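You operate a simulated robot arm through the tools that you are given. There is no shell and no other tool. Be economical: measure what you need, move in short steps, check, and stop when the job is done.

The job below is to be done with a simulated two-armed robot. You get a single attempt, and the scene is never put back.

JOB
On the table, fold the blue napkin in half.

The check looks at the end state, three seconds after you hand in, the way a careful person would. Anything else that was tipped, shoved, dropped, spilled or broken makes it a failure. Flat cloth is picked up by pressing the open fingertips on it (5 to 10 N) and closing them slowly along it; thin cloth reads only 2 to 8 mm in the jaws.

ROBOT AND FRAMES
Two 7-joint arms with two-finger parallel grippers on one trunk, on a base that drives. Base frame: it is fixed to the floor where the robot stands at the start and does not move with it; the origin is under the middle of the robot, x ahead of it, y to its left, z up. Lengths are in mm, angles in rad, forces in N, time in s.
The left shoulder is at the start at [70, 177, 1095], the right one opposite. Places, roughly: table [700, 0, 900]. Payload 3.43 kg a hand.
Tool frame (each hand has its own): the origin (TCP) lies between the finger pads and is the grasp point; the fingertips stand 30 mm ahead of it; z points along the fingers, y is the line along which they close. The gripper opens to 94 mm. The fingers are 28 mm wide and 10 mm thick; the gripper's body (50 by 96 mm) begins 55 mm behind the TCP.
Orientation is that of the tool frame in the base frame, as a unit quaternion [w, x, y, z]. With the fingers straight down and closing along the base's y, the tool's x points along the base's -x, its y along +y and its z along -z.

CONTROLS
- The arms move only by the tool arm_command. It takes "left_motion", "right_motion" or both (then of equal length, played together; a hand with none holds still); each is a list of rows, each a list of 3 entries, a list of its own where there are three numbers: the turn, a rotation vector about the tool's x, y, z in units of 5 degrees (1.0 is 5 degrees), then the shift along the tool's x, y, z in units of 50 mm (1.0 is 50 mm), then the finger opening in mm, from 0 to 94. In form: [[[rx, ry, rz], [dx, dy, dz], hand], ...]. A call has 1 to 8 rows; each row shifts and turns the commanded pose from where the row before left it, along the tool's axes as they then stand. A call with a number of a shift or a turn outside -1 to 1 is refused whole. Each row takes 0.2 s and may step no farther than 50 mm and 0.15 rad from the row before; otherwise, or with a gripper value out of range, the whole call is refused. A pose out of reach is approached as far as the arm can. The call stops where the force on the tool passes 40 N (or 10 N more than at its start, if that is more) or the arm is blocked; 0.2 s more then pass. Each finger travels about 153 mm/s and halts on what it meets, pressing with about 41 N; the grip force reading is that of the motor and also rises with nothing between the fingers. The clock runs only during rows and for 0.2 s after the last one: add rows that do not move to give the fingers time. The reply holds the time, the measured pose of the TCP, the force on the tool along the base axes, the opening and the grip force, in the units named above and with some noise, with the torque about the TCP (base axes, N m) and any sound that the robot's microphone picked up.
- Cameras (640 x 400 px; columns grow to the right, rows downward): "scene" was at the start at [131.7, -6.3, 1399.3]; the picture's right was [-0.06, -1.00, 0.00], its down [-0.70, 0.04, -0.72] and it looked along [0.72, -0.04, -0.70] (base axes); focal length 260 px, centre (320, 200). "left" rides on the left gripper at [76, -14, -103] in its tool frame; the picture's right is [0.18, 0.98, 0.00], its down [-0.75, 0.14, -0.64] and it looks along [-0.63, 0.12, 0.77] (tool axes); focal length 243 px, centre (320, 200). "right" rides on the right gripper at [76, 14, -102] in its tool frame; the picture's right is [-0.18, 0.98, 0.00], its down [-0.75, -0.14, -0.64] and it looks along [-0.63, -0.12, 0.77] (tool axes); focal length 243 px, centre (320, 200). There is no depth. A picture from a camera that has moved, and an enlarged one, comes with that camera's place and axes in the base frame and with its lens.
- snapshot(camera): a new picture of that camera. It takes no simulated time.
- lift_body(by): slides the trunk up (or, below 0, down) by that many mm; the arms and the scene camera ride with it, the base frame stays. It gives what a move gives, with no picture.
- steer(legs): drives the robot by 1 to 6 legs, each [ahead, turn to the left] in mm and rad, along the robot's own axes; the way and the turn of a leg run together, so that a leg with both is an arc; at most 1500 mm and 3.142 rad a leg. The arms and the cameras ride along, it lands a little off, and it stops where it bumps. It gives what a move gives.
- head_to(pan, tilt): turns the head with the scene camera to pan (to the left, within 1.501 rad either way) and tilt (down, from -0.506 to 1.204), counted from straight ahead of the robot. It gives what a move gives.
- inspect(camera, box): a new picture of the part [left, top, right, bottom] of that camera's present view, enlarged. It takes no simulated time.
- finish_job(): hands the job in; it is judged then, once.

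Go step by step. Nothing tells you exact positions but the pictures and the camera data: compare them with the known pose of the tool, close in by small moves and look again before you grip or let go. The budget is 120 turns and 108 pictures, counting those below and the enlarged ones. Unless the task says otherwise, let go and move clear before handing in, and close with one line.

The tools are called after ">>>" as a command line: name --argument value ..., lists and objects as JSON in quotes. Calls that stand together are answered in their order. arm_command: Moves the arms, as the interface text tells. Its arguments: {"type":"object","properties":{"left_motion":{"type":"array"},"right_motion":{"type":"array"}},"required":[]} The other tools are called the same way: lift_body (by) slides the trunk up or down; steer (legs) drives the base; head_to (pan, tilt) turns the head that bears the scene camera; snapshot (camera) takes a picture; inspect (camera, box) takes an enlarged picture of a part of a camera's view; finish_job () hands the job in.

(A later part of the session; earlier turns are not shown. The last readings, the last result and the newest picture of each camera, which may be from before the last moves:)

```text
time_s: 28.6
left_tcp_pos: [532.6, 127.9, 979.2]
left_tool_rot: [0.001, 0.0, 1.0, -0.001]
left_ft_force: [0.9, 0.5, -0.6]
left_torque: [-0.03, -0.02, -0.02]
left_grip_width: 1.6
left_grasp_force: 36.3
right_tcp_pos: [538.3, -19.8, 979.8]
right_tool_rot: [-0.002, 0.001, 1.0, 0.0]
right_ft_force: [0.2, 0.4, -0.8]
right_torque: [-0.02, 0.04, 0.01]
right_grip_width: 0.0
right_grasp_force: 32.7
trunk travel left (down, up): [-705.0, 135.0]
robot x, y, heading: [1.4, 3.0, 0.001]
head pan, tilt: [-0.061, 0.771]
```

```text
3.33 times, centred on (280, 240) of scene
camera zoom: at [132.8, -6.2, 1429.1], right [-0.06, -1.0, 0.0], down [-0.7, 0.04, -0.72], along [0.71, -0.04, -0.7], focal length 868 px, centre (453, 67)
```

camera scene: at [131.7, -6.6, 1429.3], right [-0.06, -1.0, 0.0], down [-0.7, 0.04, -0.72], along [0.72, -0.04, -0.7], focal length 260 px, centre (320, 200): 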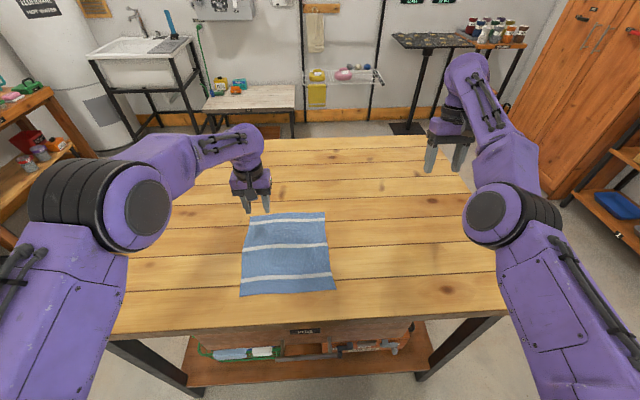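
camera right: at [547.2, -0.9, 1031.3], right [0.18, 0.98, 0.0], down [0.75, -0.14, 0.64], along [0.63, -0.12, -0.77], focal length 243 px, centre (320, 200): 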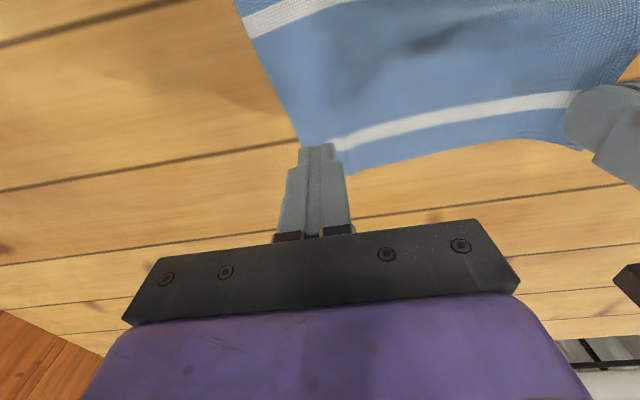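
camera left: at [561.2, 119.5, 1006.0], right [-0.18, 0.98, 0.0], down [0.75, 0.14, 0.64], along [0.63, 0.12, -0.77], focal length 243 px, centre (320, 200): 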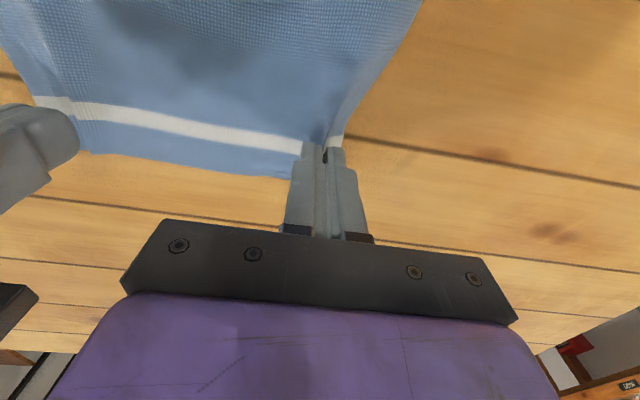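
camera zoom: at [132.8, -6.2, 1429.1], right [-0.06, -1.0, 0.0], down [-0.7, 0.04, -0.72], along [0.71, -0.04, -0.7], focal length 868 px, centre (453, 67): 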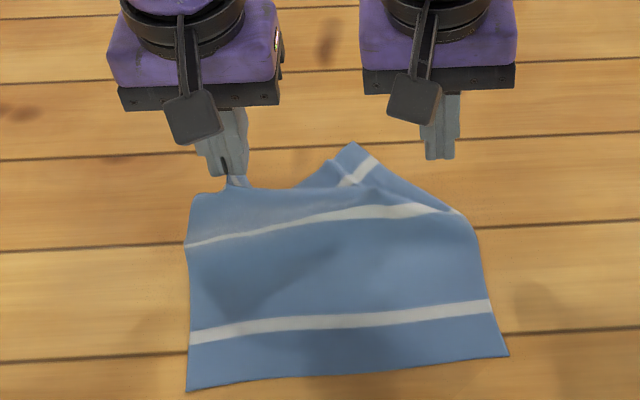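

The right hand slipped off while the left still holds. I'll move the right hand clear and lay the left corner back to straighten the cloth.

>>> arm_command --left_motion '[[[0, 0, 0], [-0.32, 0.03, 0.11], 0], [[0, 0, 0], [-0.32, 0.03, 0.11], 0], [[0, 0, 0], [-0.3, 0.03, 0.2], 0], [[0, 0, 0], [-0.3, 0.03, 0.2], 0], [[0, 0, 0], [-0.3, 0, 0.2], 0], [[0, 0, 0], [-0.3, 0, 0.2], 0], [[0, 0, 0], [-0.2, 0, 0.3], 0], [[0, 0, 0], [-0.2, 0, 0.2], 0]]' --right_motion '[[[0, 0, 0], [0, -0.5, -0.2], 30], [[0, 0, 0], [0, -0.5, -0.2], 30], [[0, 0, 0], [0, -0.5, 0], 30], [[0, 0, 0], [0, -0.5, 0], 30], [[0, 0, 0], [0, -0.5, 0], 30], [[0, 0, 0], [0, -0.5, 0], 30], [[0, 0, 0], [0, 0, 0], 30], [[0, 0, 0], [0, 0, 0], 30]]'

>>> inspect --camera "scene" --box '[200, 180, 360, 300]'

```text
time_s: 30.4
left_tcp_pos: [643.2, 135.0, 903.8]
left_tool_rot: [0.001, 0.0, 1.0, 0.0]
left_ft_force: [-0.7, 0.0, -0.4]
left_torque: [-0.01, -0.01, 0.0]
left_grip_width: 2.0
left_grasp_force: 36.3
right_tcp_pos: [536.8, -170.6, 999.7]
right_tool_rot: [0.0, 0.0, 1.0, 0.001]
right_ft_force: [0.0, -0.4, 0.0]
right_torque: [0.0, -0.01, 0.0]
right_grip_width: 30.0
right_grasp_force: 0.0
trunk travel left (down, up): [-705.0, 135.0]
robot x, y, heading: [1.2, -1.8, -0.0]
head pan, tilt: [-0.061, 0.771]
```

```text
3.33 times, centred on (280, 240) of scene
camera zoom: at [132.5, -6.2, 1429.2], right [-0.06, -1.0, 0.0], down [-0.7, 0.04, -0.72], along [0.71, -0.04, -0.7], focal length 868 px, centre (453, 67)
```

zoom: 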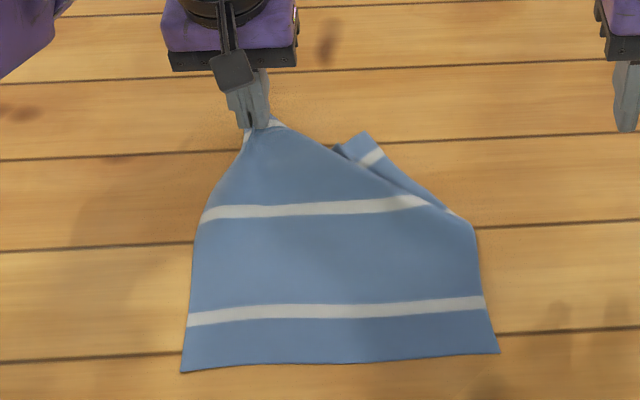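

The far-right corner is now tucked under. I'll set the left corner down, release it, and look at how the cloth lies.

>>> arm_command --left_motion '[[[0, 0, 0], [-0.1, 0, 0.15], 0], [[0, 0, 0], [0, 0, 0], 8], [[0, 0, 0], [0, 0, 0], 20], [[0, 0, 0], [0, 0, -0.5], 20], [[0, 0, 0], [0, 0.5, -0.8], 20], [[0, 0, 0], [0, 0.8, -0.5], 20], [[0, 0, 0], [0, 0.8, 0], 20]]'

>>> inspect --camera "scene" --box '[200, 180, 360, 300]'

>>> snapshot --camera "right"

```text
time_s: 31.9
left_tcp_pos: [649.3, 240.1, 986.3]
left_tool_rot: [0.0, 0.0, 1.0, 0.0]
left_ft_force: [0.1, 0.1, -0.2]
left_torque: [-0.06, 0.01, -0.02]
left_grip_width: 19.9
left_grasp_force: 0.1
right_tcp_pos: [538.0, -169.6, 1001.5]
right_tool_rot: [-0.001, 0.0, 1.0, -0.001]
right_ft_force: [-0.2, 0.3, 0.0]
right_torque: [-0.01, 0.01, 0.01]
right_grip_width: 30.2
right_grasp_force: 0.1
trunk travel left (down, up): [-705.0, 135.0]
robot x, y, heading: [-1.3, -1.1, 0.003]
head pan, tilt: [-0.061, 0.771]
```

```text
3.33 times, centred on (280, 240) of scene
camera zoom: at [132.0, -4.5, 1429.2], right [-0.06, -1.0, 0.0], down [-0.7, 0.04, -0.72], along [0.72, -0.04, -0.7], focal length 868 px, centre (453, 67)
```

zoom: 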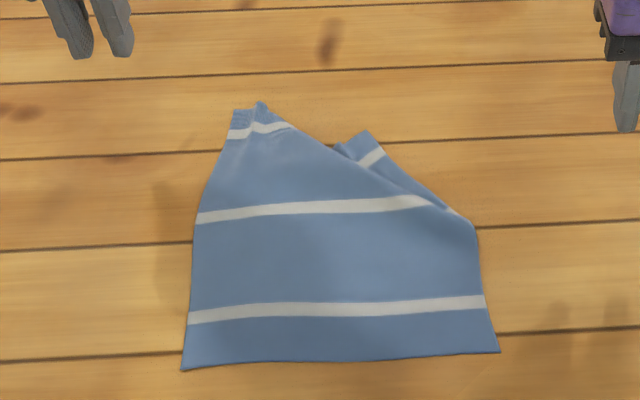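

```text
76 pictures are left
camera right: at [461.7, -155.8, 1102.9], right [0.18, 0.98, 0.0], down [0.75, -0.14, 0.64], along [0.63, -0.12, -0.77], focal length 243 px, centre (320, 200)
```

right: 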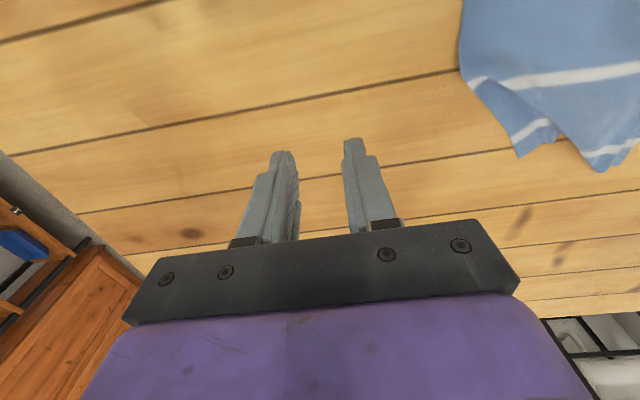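

The corner peeks out near (615, 40). I'll bring the right hand over it, aiming to pull it out and back to the right.

>>> arm_command --right_motion '[[[0, 0, 0], [-0.2, 0.69, 0.22], 30], [[0, 0, 0], [-0.2, 0.69, 0.22], 30], [[0, 0, 0], [-0.2, 0.69, 0.22], 30], [[0, 0, 0], [-0.2, 0.69, 0.22], 30], [[0, 0, 0], [-0.2, 0.69, 0.22], 30], [[0, 0, 0], [-0.2, 0.69, 0.22], 30], [[0, 0, 0], [0, 0, 0], 30]]'

>>> inspect --camera "scene" --box '[200, 180, 360, 300]'

>>> snapshot --camera "right"

```text
time_s: 33.5
left_tcp_pos: [648.9, 238.8, 986.5]
left_tool_rot: [0.0, 0.0, 1.0, 0.0]
left_ft_force: [-0.1, 0.5, 0.0]
left_torque: [0.02, 0.03, -0.01]
left_grip_width: 20.0
left_grasp_force: 0.1
right_tcp_pos: [595.9, 35.3, 934.4]
right_tool_rot: [0.0, 0.0, 1.0, 0.0]
right_ft_force: [-0.2, -0.4, -0.2]
right_torque: [0.03, 0.0, 0.02]
right_grip_width: 30.0
right_grasp_force: 0.1
trunk travel left (down, up): [-705.0, 135.0]
robot x, y, heading: [-2.5, 3.6, 0.0]
head pan, tilt: [-0.061, 0.771]
```

```text
3.33 times, centred on (280, 240) of scene
camera zoom: at [131.2, -6.8, 1429.3], right [-0.06, -1.0, 0.0], down [-0.7, 0.04, -0.72], along [0.72, -0.04, -0.7], focal length 868 px, centre (453, 67)
```

zoom: 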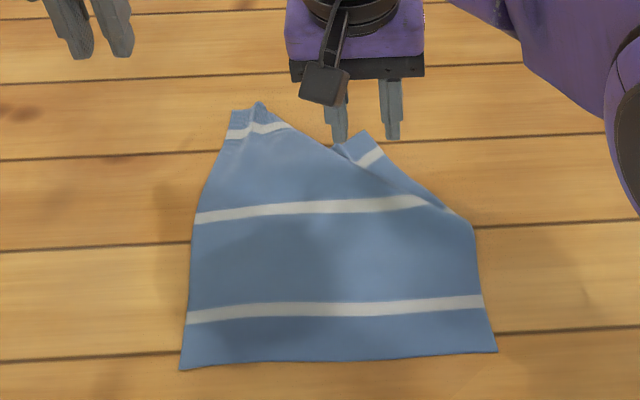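

```text
74 pictures are left
camera right: at [521.2, 48.9, 1036.8], right [0.18, 0.98, 0.0], down [0.75, -0.14, 0.64], along [0.63, -0.12, -0.77], focal length 243 px, centre (320, 200)
```

right: 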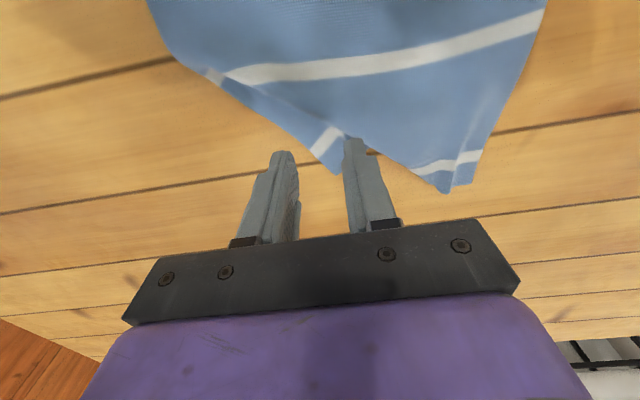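

I'm moving over the flap tip and pressing down.

>>> arm_command --right_motion '[[[0, 0, 0], [-0.24, 0.03, 0.3], 30], [[0, 0, 0], [-0.24, 0.03, 0.3], 30], [[0, 0, 0], [0, 0, 0.12], 30], [[0, 0, 0], [0, 0, 0.1], 30], [[0, 0, 0], [0, 0, 0.06], 30], [[0, 0, 0], [0, 0, 0.02], 30], [[0, 0, 0], [0, 0, 0], 30]]'

>>> snapshot --camera "right"

```text
time_s: 35.1
left_tcp_pos: [649.2, 240.2, 987.0]
left_tool_rot: [0.0, 0.0, 1.0, 0.001]
left_ft_force: [-0.2, -0.3, -0.5]
left_torque: [-0.05, -0.02, 0.0]
left_grip_width: 20.0
left_grasp_force: 0.1
right_tcp_pos: [619.9, 39.0, 891.4]
right_tool_rot: [0.001, -0.001, 1.0, 0.0]
right_ft_force: [1.6, 0.2, 8.0]
right_torque: [0.08, 0.03, -0.03]
right_grip_width: 29.8
right_grasp_force: 0.0
trunk travel left (down, up): [-705.0, 135.0]
robot x, y, heading: [2.8, -1.4, -0.002]
head pan, tilt: [-0.061, 0.771]
```

```text
73 pictures are left
camera right: at [544.9, 52.6, 993.1], right [0.18, 0.98, 0.0], down [0.75, -0.14, 0.64], along [0.63, -0.12, -0.77], focal length 243 px, centre (320, 200)
```

right: 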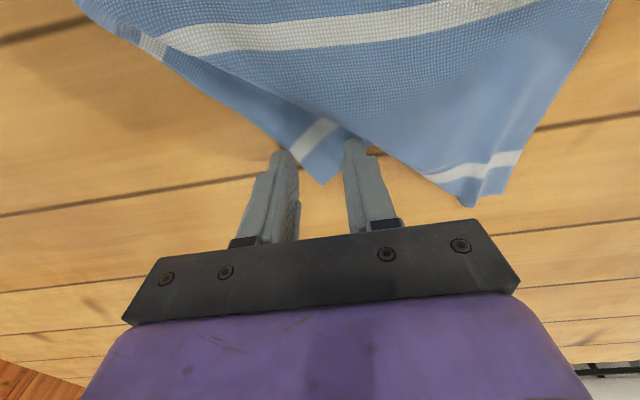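

>>> arm_command --right_motion '[[[0, 0, 0], [0, 0, 0.02], 26], [[0, 0, 0], [0, 0, 0], 22], [[0, 0, 0], [0, 0, 0], 18], [[0, 0, 0], [0, 0, 0], 14], [[0, 0, 0], [0, 0, 0], 10], [[0, 0, 0], [0, 0, 0], 6], [[0, 0, 0], [0, 0, 0], 2], [[0, 0, 0], [0, 0, 0], 0]]'

>>> inspect --camera "right" --box '[220, 70, 420, 200]'

```text
time_s: 37.0
left_tcp_pos: [646.5, 239.9, 988.6]
left_tool_rot: [0.001, -0.001, 1.0, 0.0]
left_ft_force: [0.5, 0.5, 0.6]
left_torque: [0.0, 0.03, -0.01]
left_grip_width: 20.0
left_grasp_force: 0.2
right_tcp_pos: [620.2, 39.4, 891.8]
right_tool_rot: [0.002, 0.0, 1.0, 0.0]
right_ft_force: [2.9, 0.2, 22.5]
right_torque: [0.09, 0.05, -0.03]
right_grip_width: 1.8
right_grasp_force: 36.9
trunk travel left (down, up): [-705.0, 135.0]
robot x, y, heading: [0.4, 0.9, -0.001]
head pan, tilt: [-0.061, 0.771]
```

```text
3.08 times, centred on (320, 135) of right
camera zoom: at [543.2, 52.6, 992.9], right [0.18, 0.98, 0.0], down [0.75, -0.14, 0.64], along [0.63, -0.12, -0.77], focal length 746 px, centre (320, 400)
```

zoom: 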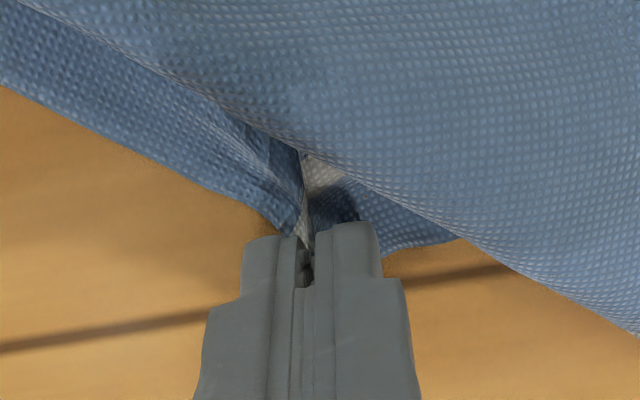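

The flap is gripped at 1.8 mm, like the left hand's successful grip. I'm pulling the corner out toward its original place.

>>> arm_command --right_motion '[[[0, 0, 0], [0, -0.05, -0.2], 0], [[0, 0, 0], [-0.05, -0.3, 0], 0], [[0, 0, 0], [-0.08, -0.3, 0], 0], [[0, 0, 0], [-0.08, -0.3, 0], 0], [[0, 0, 0], [-0.08, -0.3, 0], 0], [[0, 0, 0], [-0.05, -0.25, 0], 0], [[0, 0, 0], [0, 0, 0], 0]]'

>>> inspect --camera "scene" --box '[200, 180, 360, 300]'

>>> snapshot --camera "right"

```text
time_s: 38.5
left_tcp_pos: [650.2, 238.6, 987.0]
left_tool_rot: [-0.001, 0.0, 1.0, 0.0]
left_ft_force: [-1.2, -0.3, -0.3]
left_torque: [0.0, 0.02, 0.0]
left_grip_width: 20.0
left_grasp_force: 0.0
right_tcp_pos: [637.7, -36.7, 898.4]
right_tool_rot: [-0.001, 0.0, 1.0, 0.0]
right_ft_force: [-0.5, 0.0, 0.4]
right_torque: [0.03, 0.03, 0.03]
right_grip_width: 1.9
right_grasp_force: 36.7
trunk travel left (down, up): [-705.0, 135.0]
robot x, y, heading: [-1.2, 2.1, -0.003]
head pan, tilt: [-0.061, 0.771]
```

```text
3.33 times, centred on (280, 240) of scene
camera zoom: at [131.6, -5.9, 1429.3], right [-0.06, -1.0, 0.0], down [-0.7, 0.04, -0.72], along [0.72, -0.04, -0.7], focal length 868 px, centre (453, 67)
```

zoom: 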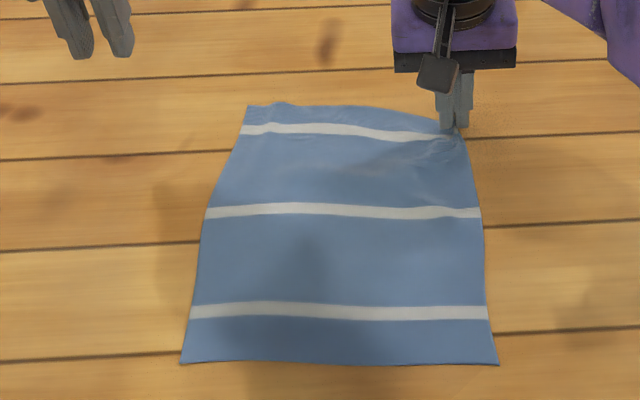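

```text
70 pictures are left
camera right: at [562.7, -22.3, 1000.9], right [0.18, 0.98, 0.0], down [0.75, -0.14, 0.64], along [0.63, -0.12, -0.77], focal length 243 px, centre (320, 200)
```

right: 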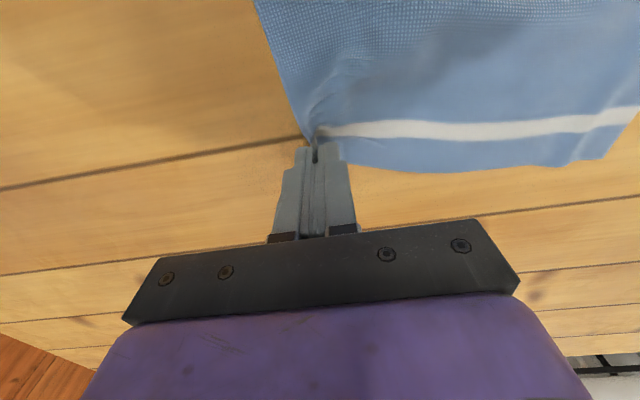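

The napkin is flat again and the right hand holds its corner firmly. Next I bring the left hand over the far-left corner.

>>> arm_command --left_motion '[[[0, 0, 0], [0.05, -0.6, 0.37], 34], [[0, 0, 0], [0.05, -0.6, 0.37], 34], [[0, 0, 0], [0.05, -0.6, 0.37], 34], [[0, 0, 0], [0.05, -0.6, 0.37], 34], [[0, 0, 0], [0, 0, 0], 34]]'

>>> snapshot --camera "left"

>>> inspect --camera "scene" --box '[200, 180, 360, 300]'

```text
time_s: 39.8
left_tcp_pos: [639.9, 119.5, 910.6]
left_tool_rot: [0.0, 0.0, 1.0, 0.001]
left_ft_force: [0.1, 0.3, 0.0]
left_torque: [-0.04, 0.02, -0.02]
left_grip_width: 33.7
left_grasp_force: 0.1
right_tcp_pos: [638.3, -35.1, 898.8]
right_tool_rot: [-0.001, 0.0, 1.0, 0.001]
right_ft_force: [0.8, -0.8, -0.2]
right_torque: [-0.01, 0.0, -0.02]
right_grip_width: 1.5
right_grasp_force: 36.3
trunk travel left (down, up): [-705.0, 135.0]
robot x, y, heading: [-2.2, -2.4, 0.005]
head pan, tilt: [-0.061, 0.771]
```

```text
69 pictures are left
camera left: at [564.0, 104.9, 1013.8], right [-0.18, 0.98, 0.0], down [0.75, 0.14, 0.64], along [0.63, 0.12, -0.77], focal length 243 px, centre (320, 200)
```

left: 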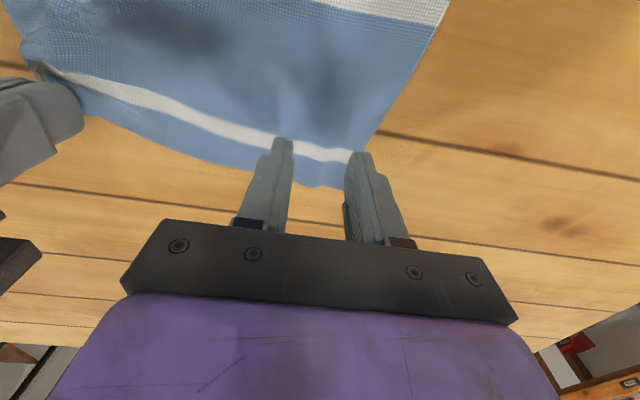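

```text
3.33 times, centred on (280, 240) of scene
camera zoom: at [131.4, -5.4, 1429.3], right [-0.06, -1.0, 0.0], down [-0.7, 0.04, -0.72], along [0.72, -0.04, -0.7], focal length 868 px, centre (453, 67)
```

zoom: 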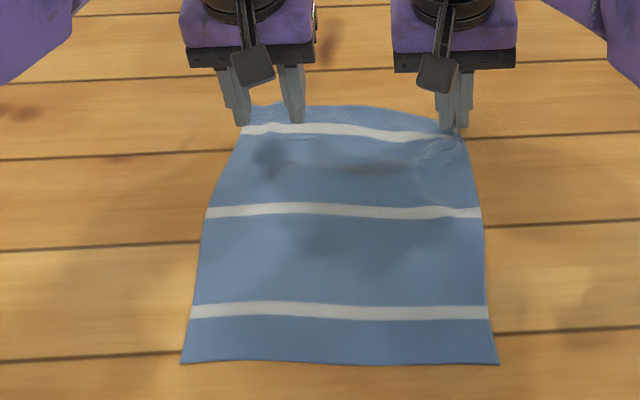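

The left corner is at about (671, 145), so I'll grasp at (652, 117) with a firmer press.

>>> arm_command --left_motion '[[[0, 0, 0], [-0.24, -0.04, 0.1], 30], [[0, 0, 0], [0, 0, 0.14], 30], [[0, 0, 0], [0, 0, 0.08], 30], [[0, 0, 0], [0, 0, 0.06], 30], [[0, 0, 0], [0, 0, 0.06], 30], [[0, 0, 0], [0, 0, 0], 30]]'

>>> inspect --camera "left" --box '[200, 70, 440, 230]'

```text
time_s: 41.1
left_tcp_pos: [651.8, 117.1, 891.5]
left_tool_rot: [0.0, 0.0, 1.0, 0.0]
left_ft_force: [-0.1, 0.5, 6.3]
left_torque: [0.07, -0.05, 0.0]
left_grip_width: 30.0
left_grasp_force: 0.0
right_tcp_pos: [637.7, -36.9, 899.6]
right_tool_rot: [0.0, -0.001, 1.0, 0.0]
right_ft_force: [0.1, -0.4, 0.2]
right_torque: [-0.01, -0.03, -0.01]
right_grip_width: 1.7
right_grasp_force: 36.8
trunk travel left (down, up): [-705.0, 135.0]
robot x, y, heading: [1.9, 0.3, -0.005]
head pan, tilt: [-0.061, 0.771]
```

```text
2.50 times, centred on (320, 150) of left
camera zoom: at [574.7, 102.3, 993.5], right [-0.18, 0.98, 0.0], down [0.75, 0.14, 0.64], along [0.63, 0.12, -0.77], focal length 606 px, centre (320, 325)
```

zoom: 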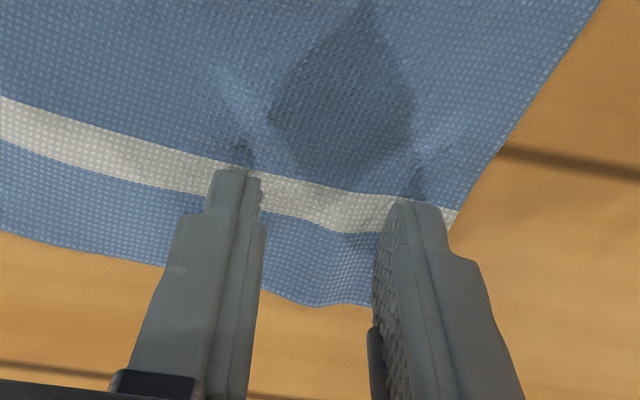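

Both fingertips press on the cloth near the corner. I'm pressing about 1 mm more and closing slowly.

>>> arm_command --left_motion '[[[0, 0, 0], [0, 0, 0.03], 26], [[0, 0, 0], [0, 0, 0], 22], [[0, 0, 0], [0, 0, 0], 18], [[0, 0, 0], [0, 0, 0], 14], [[0, 0, 0], [0, 0, 0], 10], [[0, 0, 0], [0, 0, 0], 6], [[0, 0, 0], [0, 0, 0], 2], [[0, 0, 0], [0, 0, 0], 0]]'

>>> inspect --camera "left" --box '[200, 70, 440, 230]'

```text
time_s: 43.0
left_tcp_pos: [650.2, 116.4, 890.6]
left_tool_rot: [0.001, 0.0, 1.0, 0.0]
left_ft_force: [1.5, -0.2, 19.9]
left_torque: [0.09, 0.0, -0.05]
left_grip_width: 2.0
left_grasp_force: 37.1
right_tcp_pos: [636.8, -36.4, 900.9]
right_tool_rot: [0.0, 0.0, 1.0, 0.0]
right_ft_force: [0.5, 0.6, -1.4]
right_torque: [0.02, 0.01, 0.0]
right_grip_width: 1.8
right_grasp_force: 36.6
trunk travel left (down, up): [-705.0, 135.0]
robot x, y, heading: [1.8, -0.3, 0.001]
head pan, tilt: [-0.061, 0.771]
```

```text
2.50 times, centred on (320, 150) of left
camera zoom: at [573.1, 102.0, 993.3], right [-0.18, 0.98, 0.0], down [0.75, 0.14, 0.64], along [0.63, 0.12, -0.76], focal length 606 px, centre (320, 325)
```

zoom: 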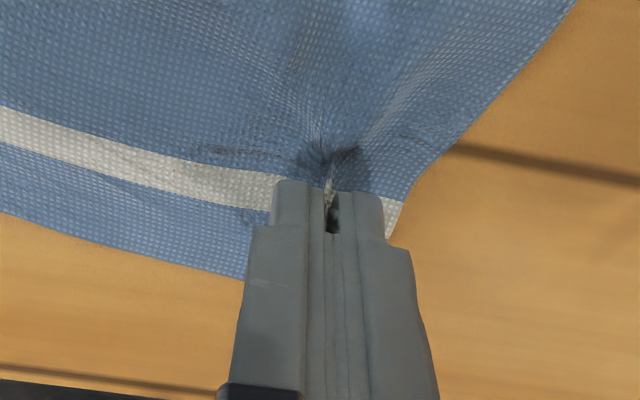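

Both hands grip cloth now (1.8 and 2.0 mm). I'm starting the arc, slower this time and gradually spreading the hands to the true cloth width.

>>> arm_command --left_motion '[[[0, 0, 0], [0.16, 0.04, -0.34], 0], [[0, 0, 0], [0.16, 0.04, -0.36], 0], [[0, 0, 0], [0.24, 0.04, -0.3], 0], [[0, 0, 0], [0, 0, 0], 0]]' --right_motion '[[[0, 0, 0], [0.16, 0, -0.08], 0], [[0, 0, 0], [0.16, 0, -0.36], 0], [[0, 0, 0], [0.24, 0, -0.3], 0], [[0, 0, 0], [0, 0, 0], 0]]'

>>> inspect --camera "scene" --box '[200, 180, 360, 300]'

```text
time_s: 44.0
left_tcp_pos: [623.8, 122.5, 939.1]
left_tool_rot: [-0.001, -0.001, 1.0, 0.0]
left_ft_force: [-0.3, -3.9, -0.6]
left_torque: [-0.13, 0.03, 0.01]
left_grip_width: 1.7
left_grasp_force: 37.0
right_tcp_pos: [609.5, -34.5, 935.6]
right_tool_rot: [-0.001, 0.0, 1.0, 0.001]
right_ft_force: [0.8, 3.6, -1.0]
right_torque: [0.08, -0.01, -0.05]
right_grip_width: 1.5
right_grasp_force: 36.7
trunk travel left (down, up): [-705.0, 135.0]
robot x, y, heading: [0.1, -1.5, 0.002]
head pan, tilt: [-0.061, 0.771]
```

```text
3.33 times, centred on (280, 240) of scene
camera zoom: at [132.7, -6.3, 1429.1], right [-0.06, -1.0, 0.0], down [-0.7, 0.04, -0.72], along [0.71, -0.04, -0.7], focal length 868 px, centre (453, 67)
```

zoom: 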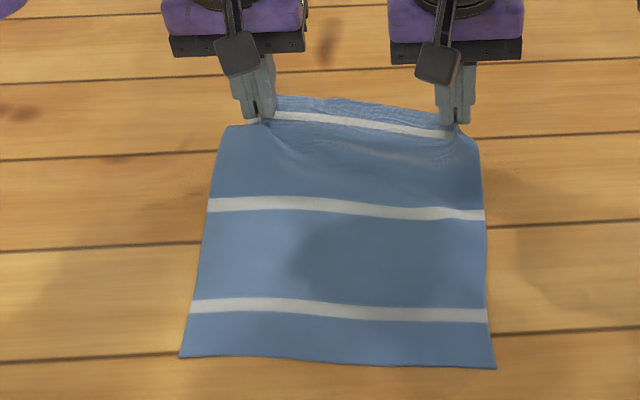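

The cloth between the hands is taut, about 4 N, so I stop spreading and ease the left hand back. I continue the arc while shifting both hands slightly left so the edges line up.

>>> arm_command --left_motion '[[[0, 0, 0], [0.15, -0.06, -0.12], 0], [[0, 0, 0], [0.15, 0.0, -0.12], 0], [[0, 0, 0], [0.18, 0.04, -0.12], 0], [[0, 0, 0], [0.18, 0.04, -0.12], 0], [[0, 0, 0], [0.2, 0.04, -0.12], 0], [[0, 0, 0], [0.2, 0.04, -0.1], 0], [[0, 0, 0], [0.2, 0.04, -0.06], 0], [[0, 0, 0], [0.2, 0.04, -0.02], 0]]' --right_motion '[[[0, 0, 0], [0.15, 0.0, -0.14], 0], [[0, 0, 0], [0.15, 0.02, -0.14], 0], [[0, 0, 0], [0.18, 0.04, -0.14], 0], [[0, 0, 0], [0.18, 0.04, -0.12], 0], [[0, 0, 0], [0.2, 0.04, -0.12], 0], [[0, 0, 0], [0.2, 0.04, -0.1], 0], [[0, 0, 0], [0.2, 0.04, -0.06], 0], [[0, 0, 0], [0.2, 0.04, -0.02], 0]]'

>>> inspect --camera "scene" --box '[200, 180, 360, 300]'

```text
time_s: 45.8
left_tcp_pos: [549.1, 131.8, 977.8]
left_tool_rot: [0.001, 0.0, 1.0, 0.0]
left_ft_force: [0.4, -0.2, 0.2]
left_torque: [0.0, -0.03, 0.01]
left_grip_width: 1.9
left_grasp_force: 36.2
right_tcp_pos: [535.6, -23.1, 977.3]
right_tool_rot: [-0.001, 0.0, 1.0, 0.0]
right_ft_force: [-0.4, 1.0, 0.2]
right_torque: [0.02, 0.02, 0.02]
right_grip_width: 1.9
right_grasp_force: 36.4
trunk travel left (down, up): [-705.0, 135.0]
robot x, y, heading: [-0.6, 4.1, 0.006]
head pan, tilt: [-0.061, 0.771]
```

```text
3.33 times, centred on (280, 240) of scene
camera zoom: at [130.7, -6.1, 1429.4], right [-0.06, -1.0, 0.0], down [-0.7, 0.04, -0.72], along [0.72, -0.04, -0.7], focal length 868 px, centre (453, 67)
```

zoom: 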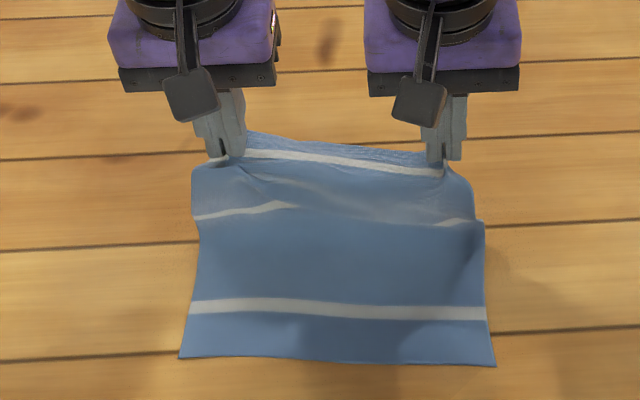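

Both hands hold and the fold is forming. I continue the arc down toward the near edge.

>>> arm_command --left_motion '[[[0, 0, 0], [0.3, 0.02, 0.04], 0], [[0, 0, 0], [0.3, 0.0, 0.1], 0], [[0, 0, 0], [0.3, 0, 0.16], 0], [[0, 0, 0], [0.3, 0, 0.22], 0], [[0, 0, 0], [0.28, 0, 0.26], 0], [[0, 0, 0], [0.24, 0, 0.28], 0], [[0, 0, 0], [0, 0, 0], 0]]' --right_motion '[[[0, 0, 0], [0.3, 0.03, 0.04], 0], [[0, 0, 0], [0.3, 0.02, 0.1], 0], [[0, 0, 0], [0.3, 0, 0.16], 0], [[0, 0, 0], [0.3, 0, 0.22], 0], [[0, 0, 0], [0.28, 0, 0.26], 0], [[0, 0, 0], [0.24, 0, 0.28], 0], [[0, 0, 0], [0, 0, 0], 0]]'

>>> inspect --camera "scene" --box '[200, 180, 360, 300]'

```text
time_s: 47.4
left_tcp_pos: [463.5, 133.7, 925.1]
left_tool_rot: [0.0, 0.0, 1.0, 0.001]
left_ft_force: [0.0, -0.2, 0.5]
left_torque: [-0.01, -0.01, 0.02]
left_grip_width: 2.1
left_grasp_force: 36.8
right_tcp_pos: [452.5, -21.0, 926.1]
right_tool_rot: [0.0, 0.002, 1.0, 0.004]
right_ft_force: [-0.6, -0.1, -0.3]
right_torque: [0.01, 0.02, 0.0]
right_grip_width: 1.8
right_grasp_force: 37.0
trunk travel left (down, up): [-705.0, 135.0]
robot x, y, heading: [-1.4, 1.2, 0.004]
head pan, tilt: [-0.061, 0.771]
```

```text
3.33 times, centred on (280, 240) of scene
camera zoom: at [131.6, -6.2, 1429.3], right [-0.06, -1.0, 0.0], down [-0.7, 0.04, -0.72], along [0.72, -0.04, -0.7], focal length 868 px, centre (453, 67)
```

zoom: 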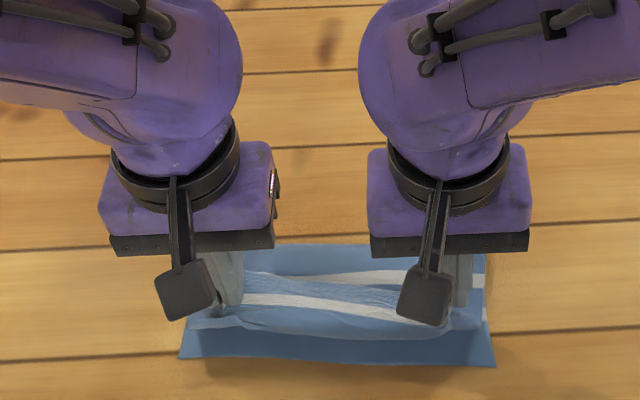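

The strip beyond the grips is standing up toward the far side and would be laid down curled back. I'll tilt both grippers so the fingers point toward the robot, rotating about the fingertips, to turn the edge over.

>>> arm_command --left_motion '[[[0, 1, 0], [-0.052, 0, 0.0], 0], [[0, 1, 0], [-0.052, 0, 0.0], 0], [[0, 1, 0], [-0.052, 0, 0.0], 0], [[0, 1, 0], [-0.052, 0, 0.0], 0], [[0, 1, 0], [-0.052, 0, 0.0], 0], [[0, 1, 0], [-0.052, 0, 0.0], 0], [[0, 0, 0], [0, 0, 0], 0]]' --right_motion '[[[0, 1, 0], [-0.052, 0, 0.0], 0], [[0, 1, 0], [-0.052, 0, 0.0], 0], [[0, 1, 0], [-0.052, 0, 0.0], 0], [[0, 1, 0], [-0.052, 0, 0.0], 0], [[0, 1, 0], [-0.052, 0, 0.0], 0], [[0, 1, 0], [-0.052, 0, 0.0], 0], [[0, 0, 0], [0, 0, 0], 0]]'

>>> inspect --camera "scene" --box '[200, 180, 360, 300]'

>>> snapshot --camera "left"

```text
time_s: 49.0
left_tcp_pos: [478.3, 133.2, 921.8]
left_tool_rot: [-0.259, 0.0, 0.966, 0.0]
left_ft_force: [0.0, 0.1, 0.7]
left_torque: [0.02, -0.02, -0.01]
left_grip_width: 2.1
left_grasp_force: 36.7
right_tcp_pos: [464.2, -20.2, 921.6]
right_tool_rot: [-0.26, 0.0, 0.966, 0.0]
right_ft_force: [0.4, -0.1, -0.9]
right_torque: [0.0, 0.0, 0.0]
right_grip_width: 1.9
right_grasp_force: 36.7
trunk travel left (down, up): [-705.0, 135.0]
robot x, y, heading: [-0.1, 1.0, 0.0]
head pan, tilt: [-0.061, 0.771]
```

```text
3.33 times, centred on (280, 240) of scene
camera zoom: at [130.6, -6.2, 1429.4], right [-0.06, -1.0, 0.0], down [-0.7, 0.04, -0.72], along [0.72, -0.04, -0.7], focal length 868 px, centre (453, 67)
```

zoom: 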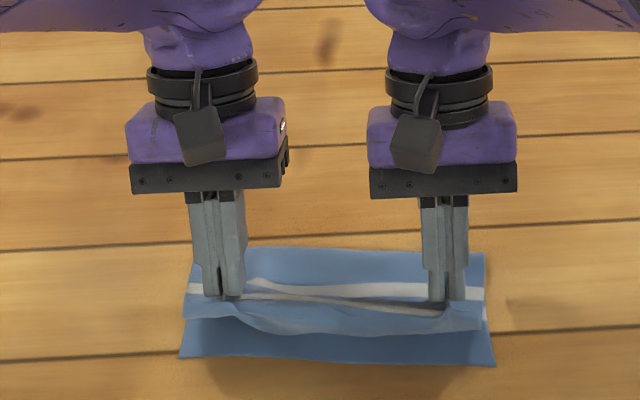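

```text
61 pictures are left
camera left: at [463.6, 118.2, 1049.1], right [-0.16, 0.98, 0.09], down [0.97, 0.14, 0.18], along [0.16, 0.12, -0.98], focal length 243 px, centre (320, 200)
```

left: 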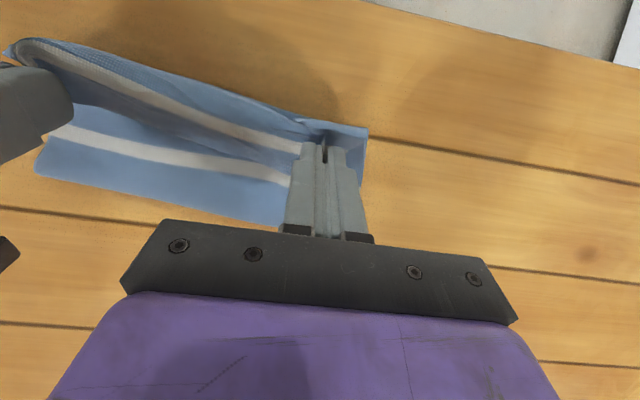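

The tilt works and the view is clear. I'm tilting another 30°.

>>> arm_command --left_motion '[[[0, 1, 0], [-0.052, 0, 0.0], 0], [[0, 1, 0], [-0.052, 0, 0.0], 0], [[0, 1, 0], [-0.052, 0, 0.0], 0], [[0, 1, 0], [-0.052, 0, 0.0], 0], [[0, 1, 0], [-0.052, 0, 0.0], 0], [[0, 1, 0], [-0.052, 0, 0.0], 0], [[0, 0, 0], [0, 0, 0], 0]]' --right_motion '[[[0, 1, 0], [-0.052, 0, 0.0], 0], [[0, 1, 0], [-0.052, 0, 0.0], 0], [[0, 1, 0], [-0.052, 0, 0.0], 0], [[0, 1, 0], [-0.052, 0, 0.0], 0], [[0, 1, 0], [-0.052, 0, 0.0], 0], [[0, 1, 0], [-0.052, 0, 0.0], 0], [[0, 0, 0], [0, 0, 0], 0]]'

>>> inspect --camera "scene" --box '[200, 180, 360, 300]'

>>> snapshot --camera "left"

```text
time_s: 50.5
left_tcp_pos: [488.8, 133.0, 912.5]
left_tool_rot: [-0.48, -0.001, 0.877, -0.001]
left_ft_force: [-0.3, -0.7, -0.4]
left_torque: [0.02, -0.01, 0.01]
left_grip_width: 1.7
left_grasp_force: 37.2
right_tcp_pos: [476.6, -21.4, 912.7]
right_tool_rot: [-0.478, 0.001, 0.879, 0.002]
right_ft_force: [-0.5, 0.9, 0.9]
right_torque: [-0.01, 0.01, 0.01]
right_grip_width: 1.9
right_grasp_force: 36.7
right hand out of reach, approached as far as the arm can: row 6
trunk travel left (down, up): [-705.0, 135.0]
robot x, y, heading: [-0.8, 1.1, 0.003]
head pan, tilt: [-0.061, 0.771]
```

```text
3.33 times, centred on (280, 240) of scene
camera zoom: at [131.4, -6.6, 1429.3], right [-0.06, -1.0, 0.0], down [-0.7, 0.04, -0.72], along [0.72, -0.04, -0.7], focal length 868 px, centre (453, 67)
```

zoom: 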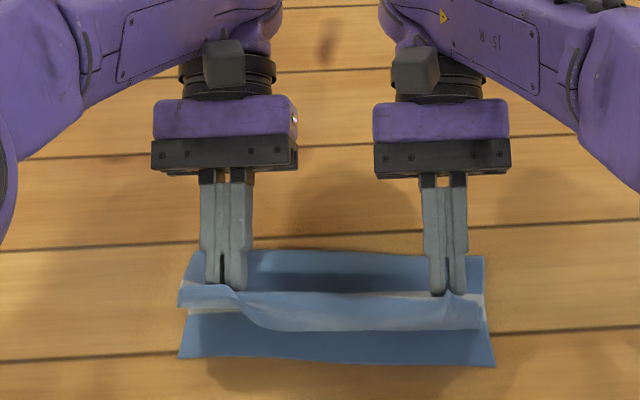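

```text
59 pictures are left
camera left: at [534.8, 117.9, 1031.7], right [-0.1, 0.98, 0.16], down [0.95, 0.14, -0.29], along [-0.31, 0.12, -0.94], focal length 243 px, centre (320, 200)
```

left: 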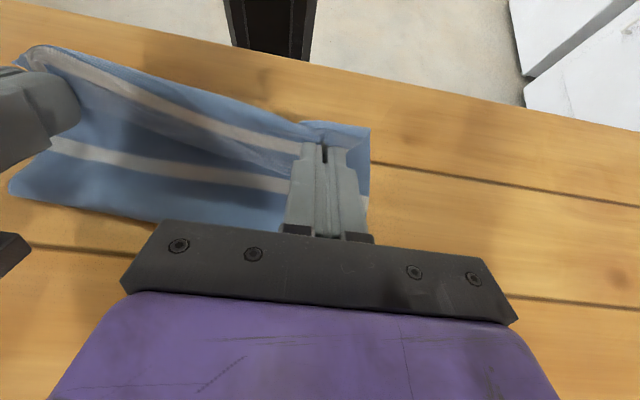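

>>> inspect --camera "left" --box '[0, 20, 400, 240]'

>>> inspect --camera "scene" --box '[240, 240, 330, 295]'

>>> inspect --camera "right" --box '[200, 20, 600, 240]'

```text
1.60 times, centred on (200, 130) of left
camera zoom: at [534.8, 117.9, 1031.7], right [-0.1, 0.98, 0.16], down [0.95, 0.14, -0.29], along [-0.31, 0.12, -0.94], focal length 388 px, centre (512, 312)
```

zoom: 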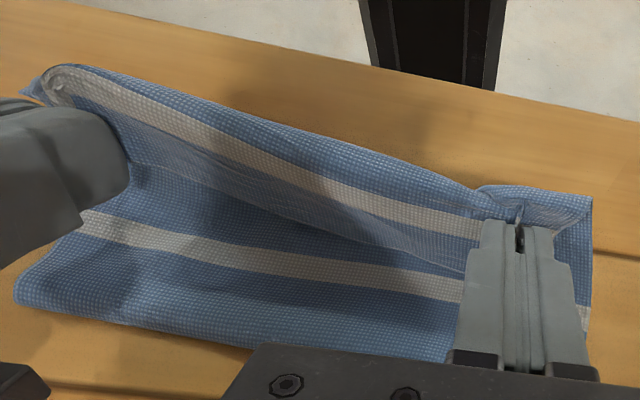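

```text
7.11 times, centred on (285, 268) of scene
camera zoom: at [131.4, -6.6, 1429.3], right [-0.06, -1.0, 0.0], down [-0.7, 0.04, -0.72], along [0.72, -0.04, -0.7], focal length 1853 px, centre (569, -280)
```

zoom: 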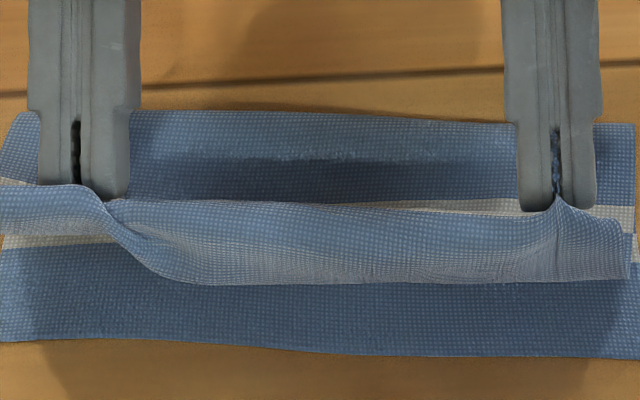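

```text
1.60 times, centred on (400, 130) of right
camera zoom: at [521.1, -8.0, 1032.3], right [0.1, 0.98, -0.15], down [0.95, -0.14, -0.28], along [-0.3, -0.11, -0.95], focal length 388 px, centre (192, 312)
```

zoom: 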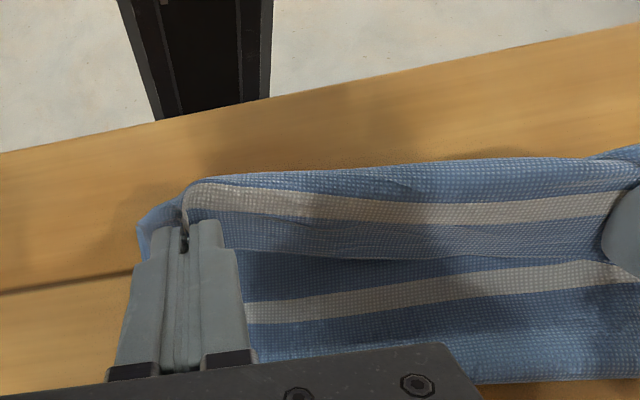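

The short end strip is still folded back inside the curl. I'll lower and draw the grip points to their final line to shrink the curl before releasing.

>>> arm_command --left_motion '[[[0, 0, 0], [-0.05, 0, 0.15], 0], [[0, 0, 0], [-0.05, 0, 0.15], 0], [[0, 0, 0], [-0.06, 0, 0.15], 0], [[0, 0, 0], [0, 0, 0], 0]]' --right_motion '[[[0, 0, 0], [-0.045, 0, 0.16], 0], [[0, 0, 0], [-0.045, 0, 0.16], 0], [[0, 0, 0], [-0.05, 0, 0.16], 0], [[0, 0, 0], [0, 0, 0], 0]]'

>>> inspect --camera "scene" --box '[230, 230, 340, 300]'

>>> inspect --camera "right" --box '[200, 20, 600, 240]'

```text
time_s: 51.5
left_tcp_pos: [473.8, 131.2, 893.4]
left_tool_rot: [-0.499, 0.0, 0.866, 0.0]
left_ft_force: [-0.4, -1.1, -0.2]
left_torque: [0.01, 0.02, 0.0]
left_grip_width: 1.9
left_grasp_force: 36.5
right_tcp_pos: [460.2, -20.5, 892.5]
right_tool_rot: [-0.478, 0.001, 0.878, 0.002]
right_ft_force: [-0.7, -0.5, -0.4]
right_torque: [-0.02, 0.02, -0.02]
right_grip_width: 1.9
right_grasp_force: 36.3
trunk travel left (down, up): [-705.0, 135.0]
robot x, y, heading: [2.1, 2.8, 0.001]
head pan, tilt: [-0.061, 0.771]
```

```text
5.71 times, centred on (285, 265) of scene
camera zoom: at [131.8, -6.3, 1429.3], right [-0.06, -1.0, 0.0], down [-0.7, 0.04, -0.72], along [0.72, -0.04, -0.7], focal length 1489 px, centre (520, -171)
```

zoom: 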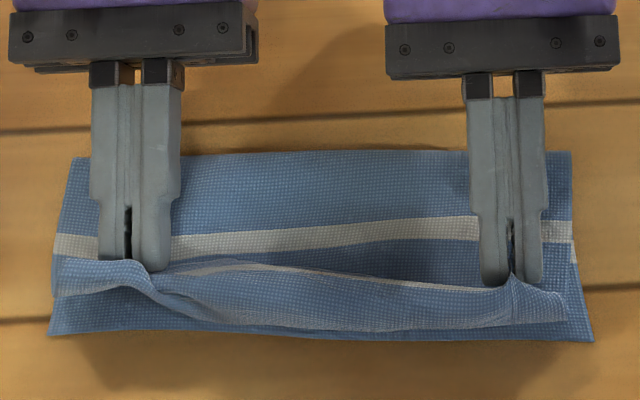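

```text
1.60 times, centred on (400, 130) of right
camera zoom: at [505.8, -7.2, 1011.3], right [0.1, 0.98, -0.15], down [0.95, -0.14, -0.28], along [-0.3, -0.12, -0.95], focal length 388 px, centre (192, 312)
```

zoom: 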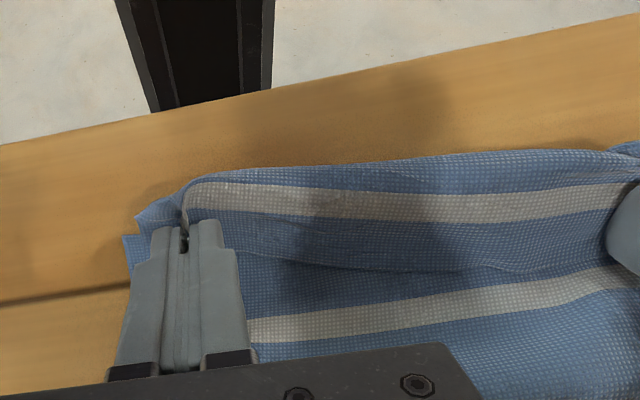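

The crease ended up too near, about 507 instead of ~540, because the end rolled over and pulled the bottom along. I'll undo the fold while still holding, lay it flat, and redo it with a regrip that allows more wrist rotation and a lower arc.

>>> arm_command --left_motion '[[[0, 0, 0], [0.228, 0, -0.384], 0], [[0, -1, 0], [0.052, 0, 0.0], 0], [[0, -1, 0], [0.052, 0, 0.0], 0], [[0, -1, 0], [0.052, 0, 0.0], 0], [[0, -1, 0], [0.052, 0, 0.0], 0], [[0, -1, 0], [0.052, 0, 0.0], 0], [[0, -1, 0], [0.052, 0, 0.0], 0], [[0, -1, 0], [0.052, 0, 0.0], 0]]' --right_motion '[[[0, 0, 0], [0.228, 0, -0.384], 0], [[0, -1, 0], [0.052, 0, 0.0], 0], [[0, -1, 0], [0.052, 0, 0.0], 0], [[0, -1, 0], [0.052, 0, 0.0], 0], [[0, -1, 0], [0.052, 0, 0.0], 0], [[0, -1, 0], [0.052, 0, 0.0], 0], [[0, -1, 0], [0.052, 0, 0.0], 0], [[0, -1, 0], [0.052, 0, 0.0], 0]]'

>>> arm_command --left_motion '[[[0, -1, 0], [0.052, 0, 0.0], 0], [[0, -1, 0], [0.052, 0, 0.0], 0], [[0, -1, 0], [0.052, 0, 0.0], 0], [[0, -1, 0], [0.052, 0, 0.0], 0], [[0, -1, 0], [0.052, 0, 0.0], 0], [[0, 0, 0], [-0.4, 0, -0.3], 0], [[0, 0, 0], [-0.4, 0, -0.3], 0], [[0, 0, 0], [0, 0, 0], 0]]' --right_motion '[[[0, -1, 0], [0.052, 0, 0.0], 0], [[0, -1, 0], [0.052, 0, 0.0], 0], [[0, -1, 0], [0.052, 0, 0.0], 0], [[0, -1, 0], [0.052, 0, 0.0], 0], [[0, 0, 0], [0.0, 0, 0.0], 0], [[0, 0, 0], [-0.4, 0, -0.3], 0], [[0, 0, 0], [-0.4, 0, -0.3], 0], [[0, 0, 0], [0, 0, 0], 0]]'

>>> inspect --camera "scene" --box '[200, 180, 360, 300]'

```text
time_s: 53.4
left_tcp_pos: [472.2, 132.9, 927.1]
left_tool_rot: [-0.215, 0.0, 0.977, 0.0]
left_ft_force: [-0.4, -0.9, -0.2]
left_torque: [-0.02, -0.01, -0.01]
left_grip_width: 1.7
left_grasp_force: 37.0
right_tcp_pos: [456.4, -19.9, 925.5]
right_tool_rot: [-0.19, 0.002, 0.982, 0.002]
right_ft_force: [0.2, 1.1, -0.5]
right_torque: [0.04, 0.0, -0.03]
right_grip_width: 2.0
right_grasp_force: 36.3
trunk travel left (down, up): [-705.0, 135.0]
robot x, y, heading: [0.9, -1.2, 0.0]
head pan, tilt: [-0.061, 0.771]
```

```text
time_s: 55.1
left_tcp_pos: [499.4, 132.9, 958.3]
left_tool_rot: [0.0, 0.0, 1.0, 0.0]
left_ft_force: [-0.5, 0.0, -0.2]
left_torque: [-0.02, 0.0, 0.02]
left_grip_width: 1.9
left_grasp_force: 36.6
right_tcp_pos: [488.1, -20.8, 953.9]
right_tool_rot: [-0.018, 0.003, 1.0, 0.0]
right_ft_force: [0.0, 0.8, 0.5]
right_torque: [0.03, -0.02, 0.0]
right_grip_width: 1.8
right_grasp_force: 36.4
trunk travel left (down, up): [-705.0, 135.0]
robot x, y, heading: [1.1, -2.5, -0.001]
head pan, tilt: [-0.061, 0.771]
```

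```text
3.33 times, centred on (280, 240) of scene
camera zoom: at [130.7, -6.1, 1429.4], right [-0.06, -1.0, 0.0], down [-0.7, 0.04, -0.72], along [0.72, -0.04, -0.7], focal length 868 px, centre (453, 67)
```

zoom: 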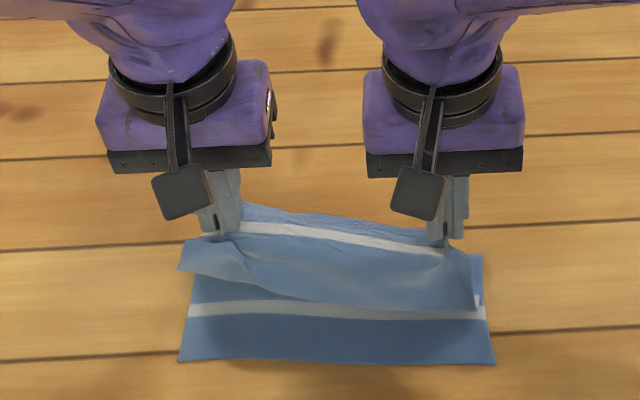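

>>> arm_command --left_motion '[[[0, 0, 0], [-0.6, -0.064, -0.2], 0], [[0, 0, 0], [-0.6, -0.064, 0], 0], [[0, 0, 0], [-0.6, -0.064, 0.3], 0], [[0, 0, 0], [-0.6, -0.064, 0.5], 0], [[0, 0, 0], [-0.66, -0.064, 0.5], 0], [[0, 0, 0], [0, 0, 0.1], 0], [[0, 0, 0], [0, 0, 0], 0]]' --right_motion '[[[0, -0.41, 0], [-0.6, -0.06, -0.2], 0], [[0, 0, 0], [-0.6, -0.06, 0], 0], [[0, 0, 0], [-0.6, -0.06, 0.25], 0], [[0, 0, 0], [-0.6, -0.06, 0.45], 0], [[0, 0, 0], [-0.6, -0.06, 0.5], 0], [[0, 0, 0], [0, 0, 0.1], 0], [[0, 0, 0], [0, 0, 0], 0]]'

>>> inspect --camera "scene" --box '[200, 180, 360, 300]'

```text
time_s: 56.8
left_tcp_pos: [654.0, 115.8, 898.3]
left_tool_rot: [0.0, 0.0, 1.0, 0.0]
left_ft_force: [-0.2, 0.2, -0.2]
left_torque: [-0.01, 0.02, 0.0]
left_grip_width: 2.1
left_grasp_force: 36.8
right_tcp_pos: [639.7, -35.2, 898.8]
right_tool_rot: [-0.002, 0.002, 1.0, 0.001]
right_ft_force: [0.7, 0.4, -0.8]
right_torque: [-0.01, 0.01, -0.02]
right_grip_width: 1.8
right_grasp_force: 36.3
trunk travel left (down, up): [-705.0, 135.0]
robot x, y, heading: [-4.7, -3.3, -0.002]
head pan, tilt: [-0.061, 0.771]
```

```text
3.33 times, centred on (280, 240) of scene
camera zoom: at [132.1, -6.3, 1429.2], right [-0.06, -1.0, 0.0], down [-0.7, 0.04, -0.72], along [0.71, -0.04, -0.7], focal length 868 px, centre (453, 67)
```

zoom: 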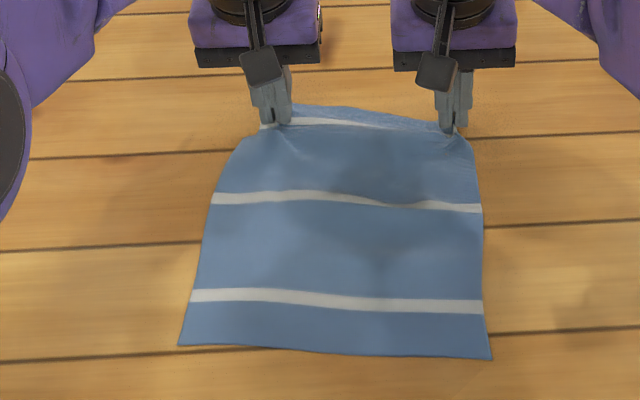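

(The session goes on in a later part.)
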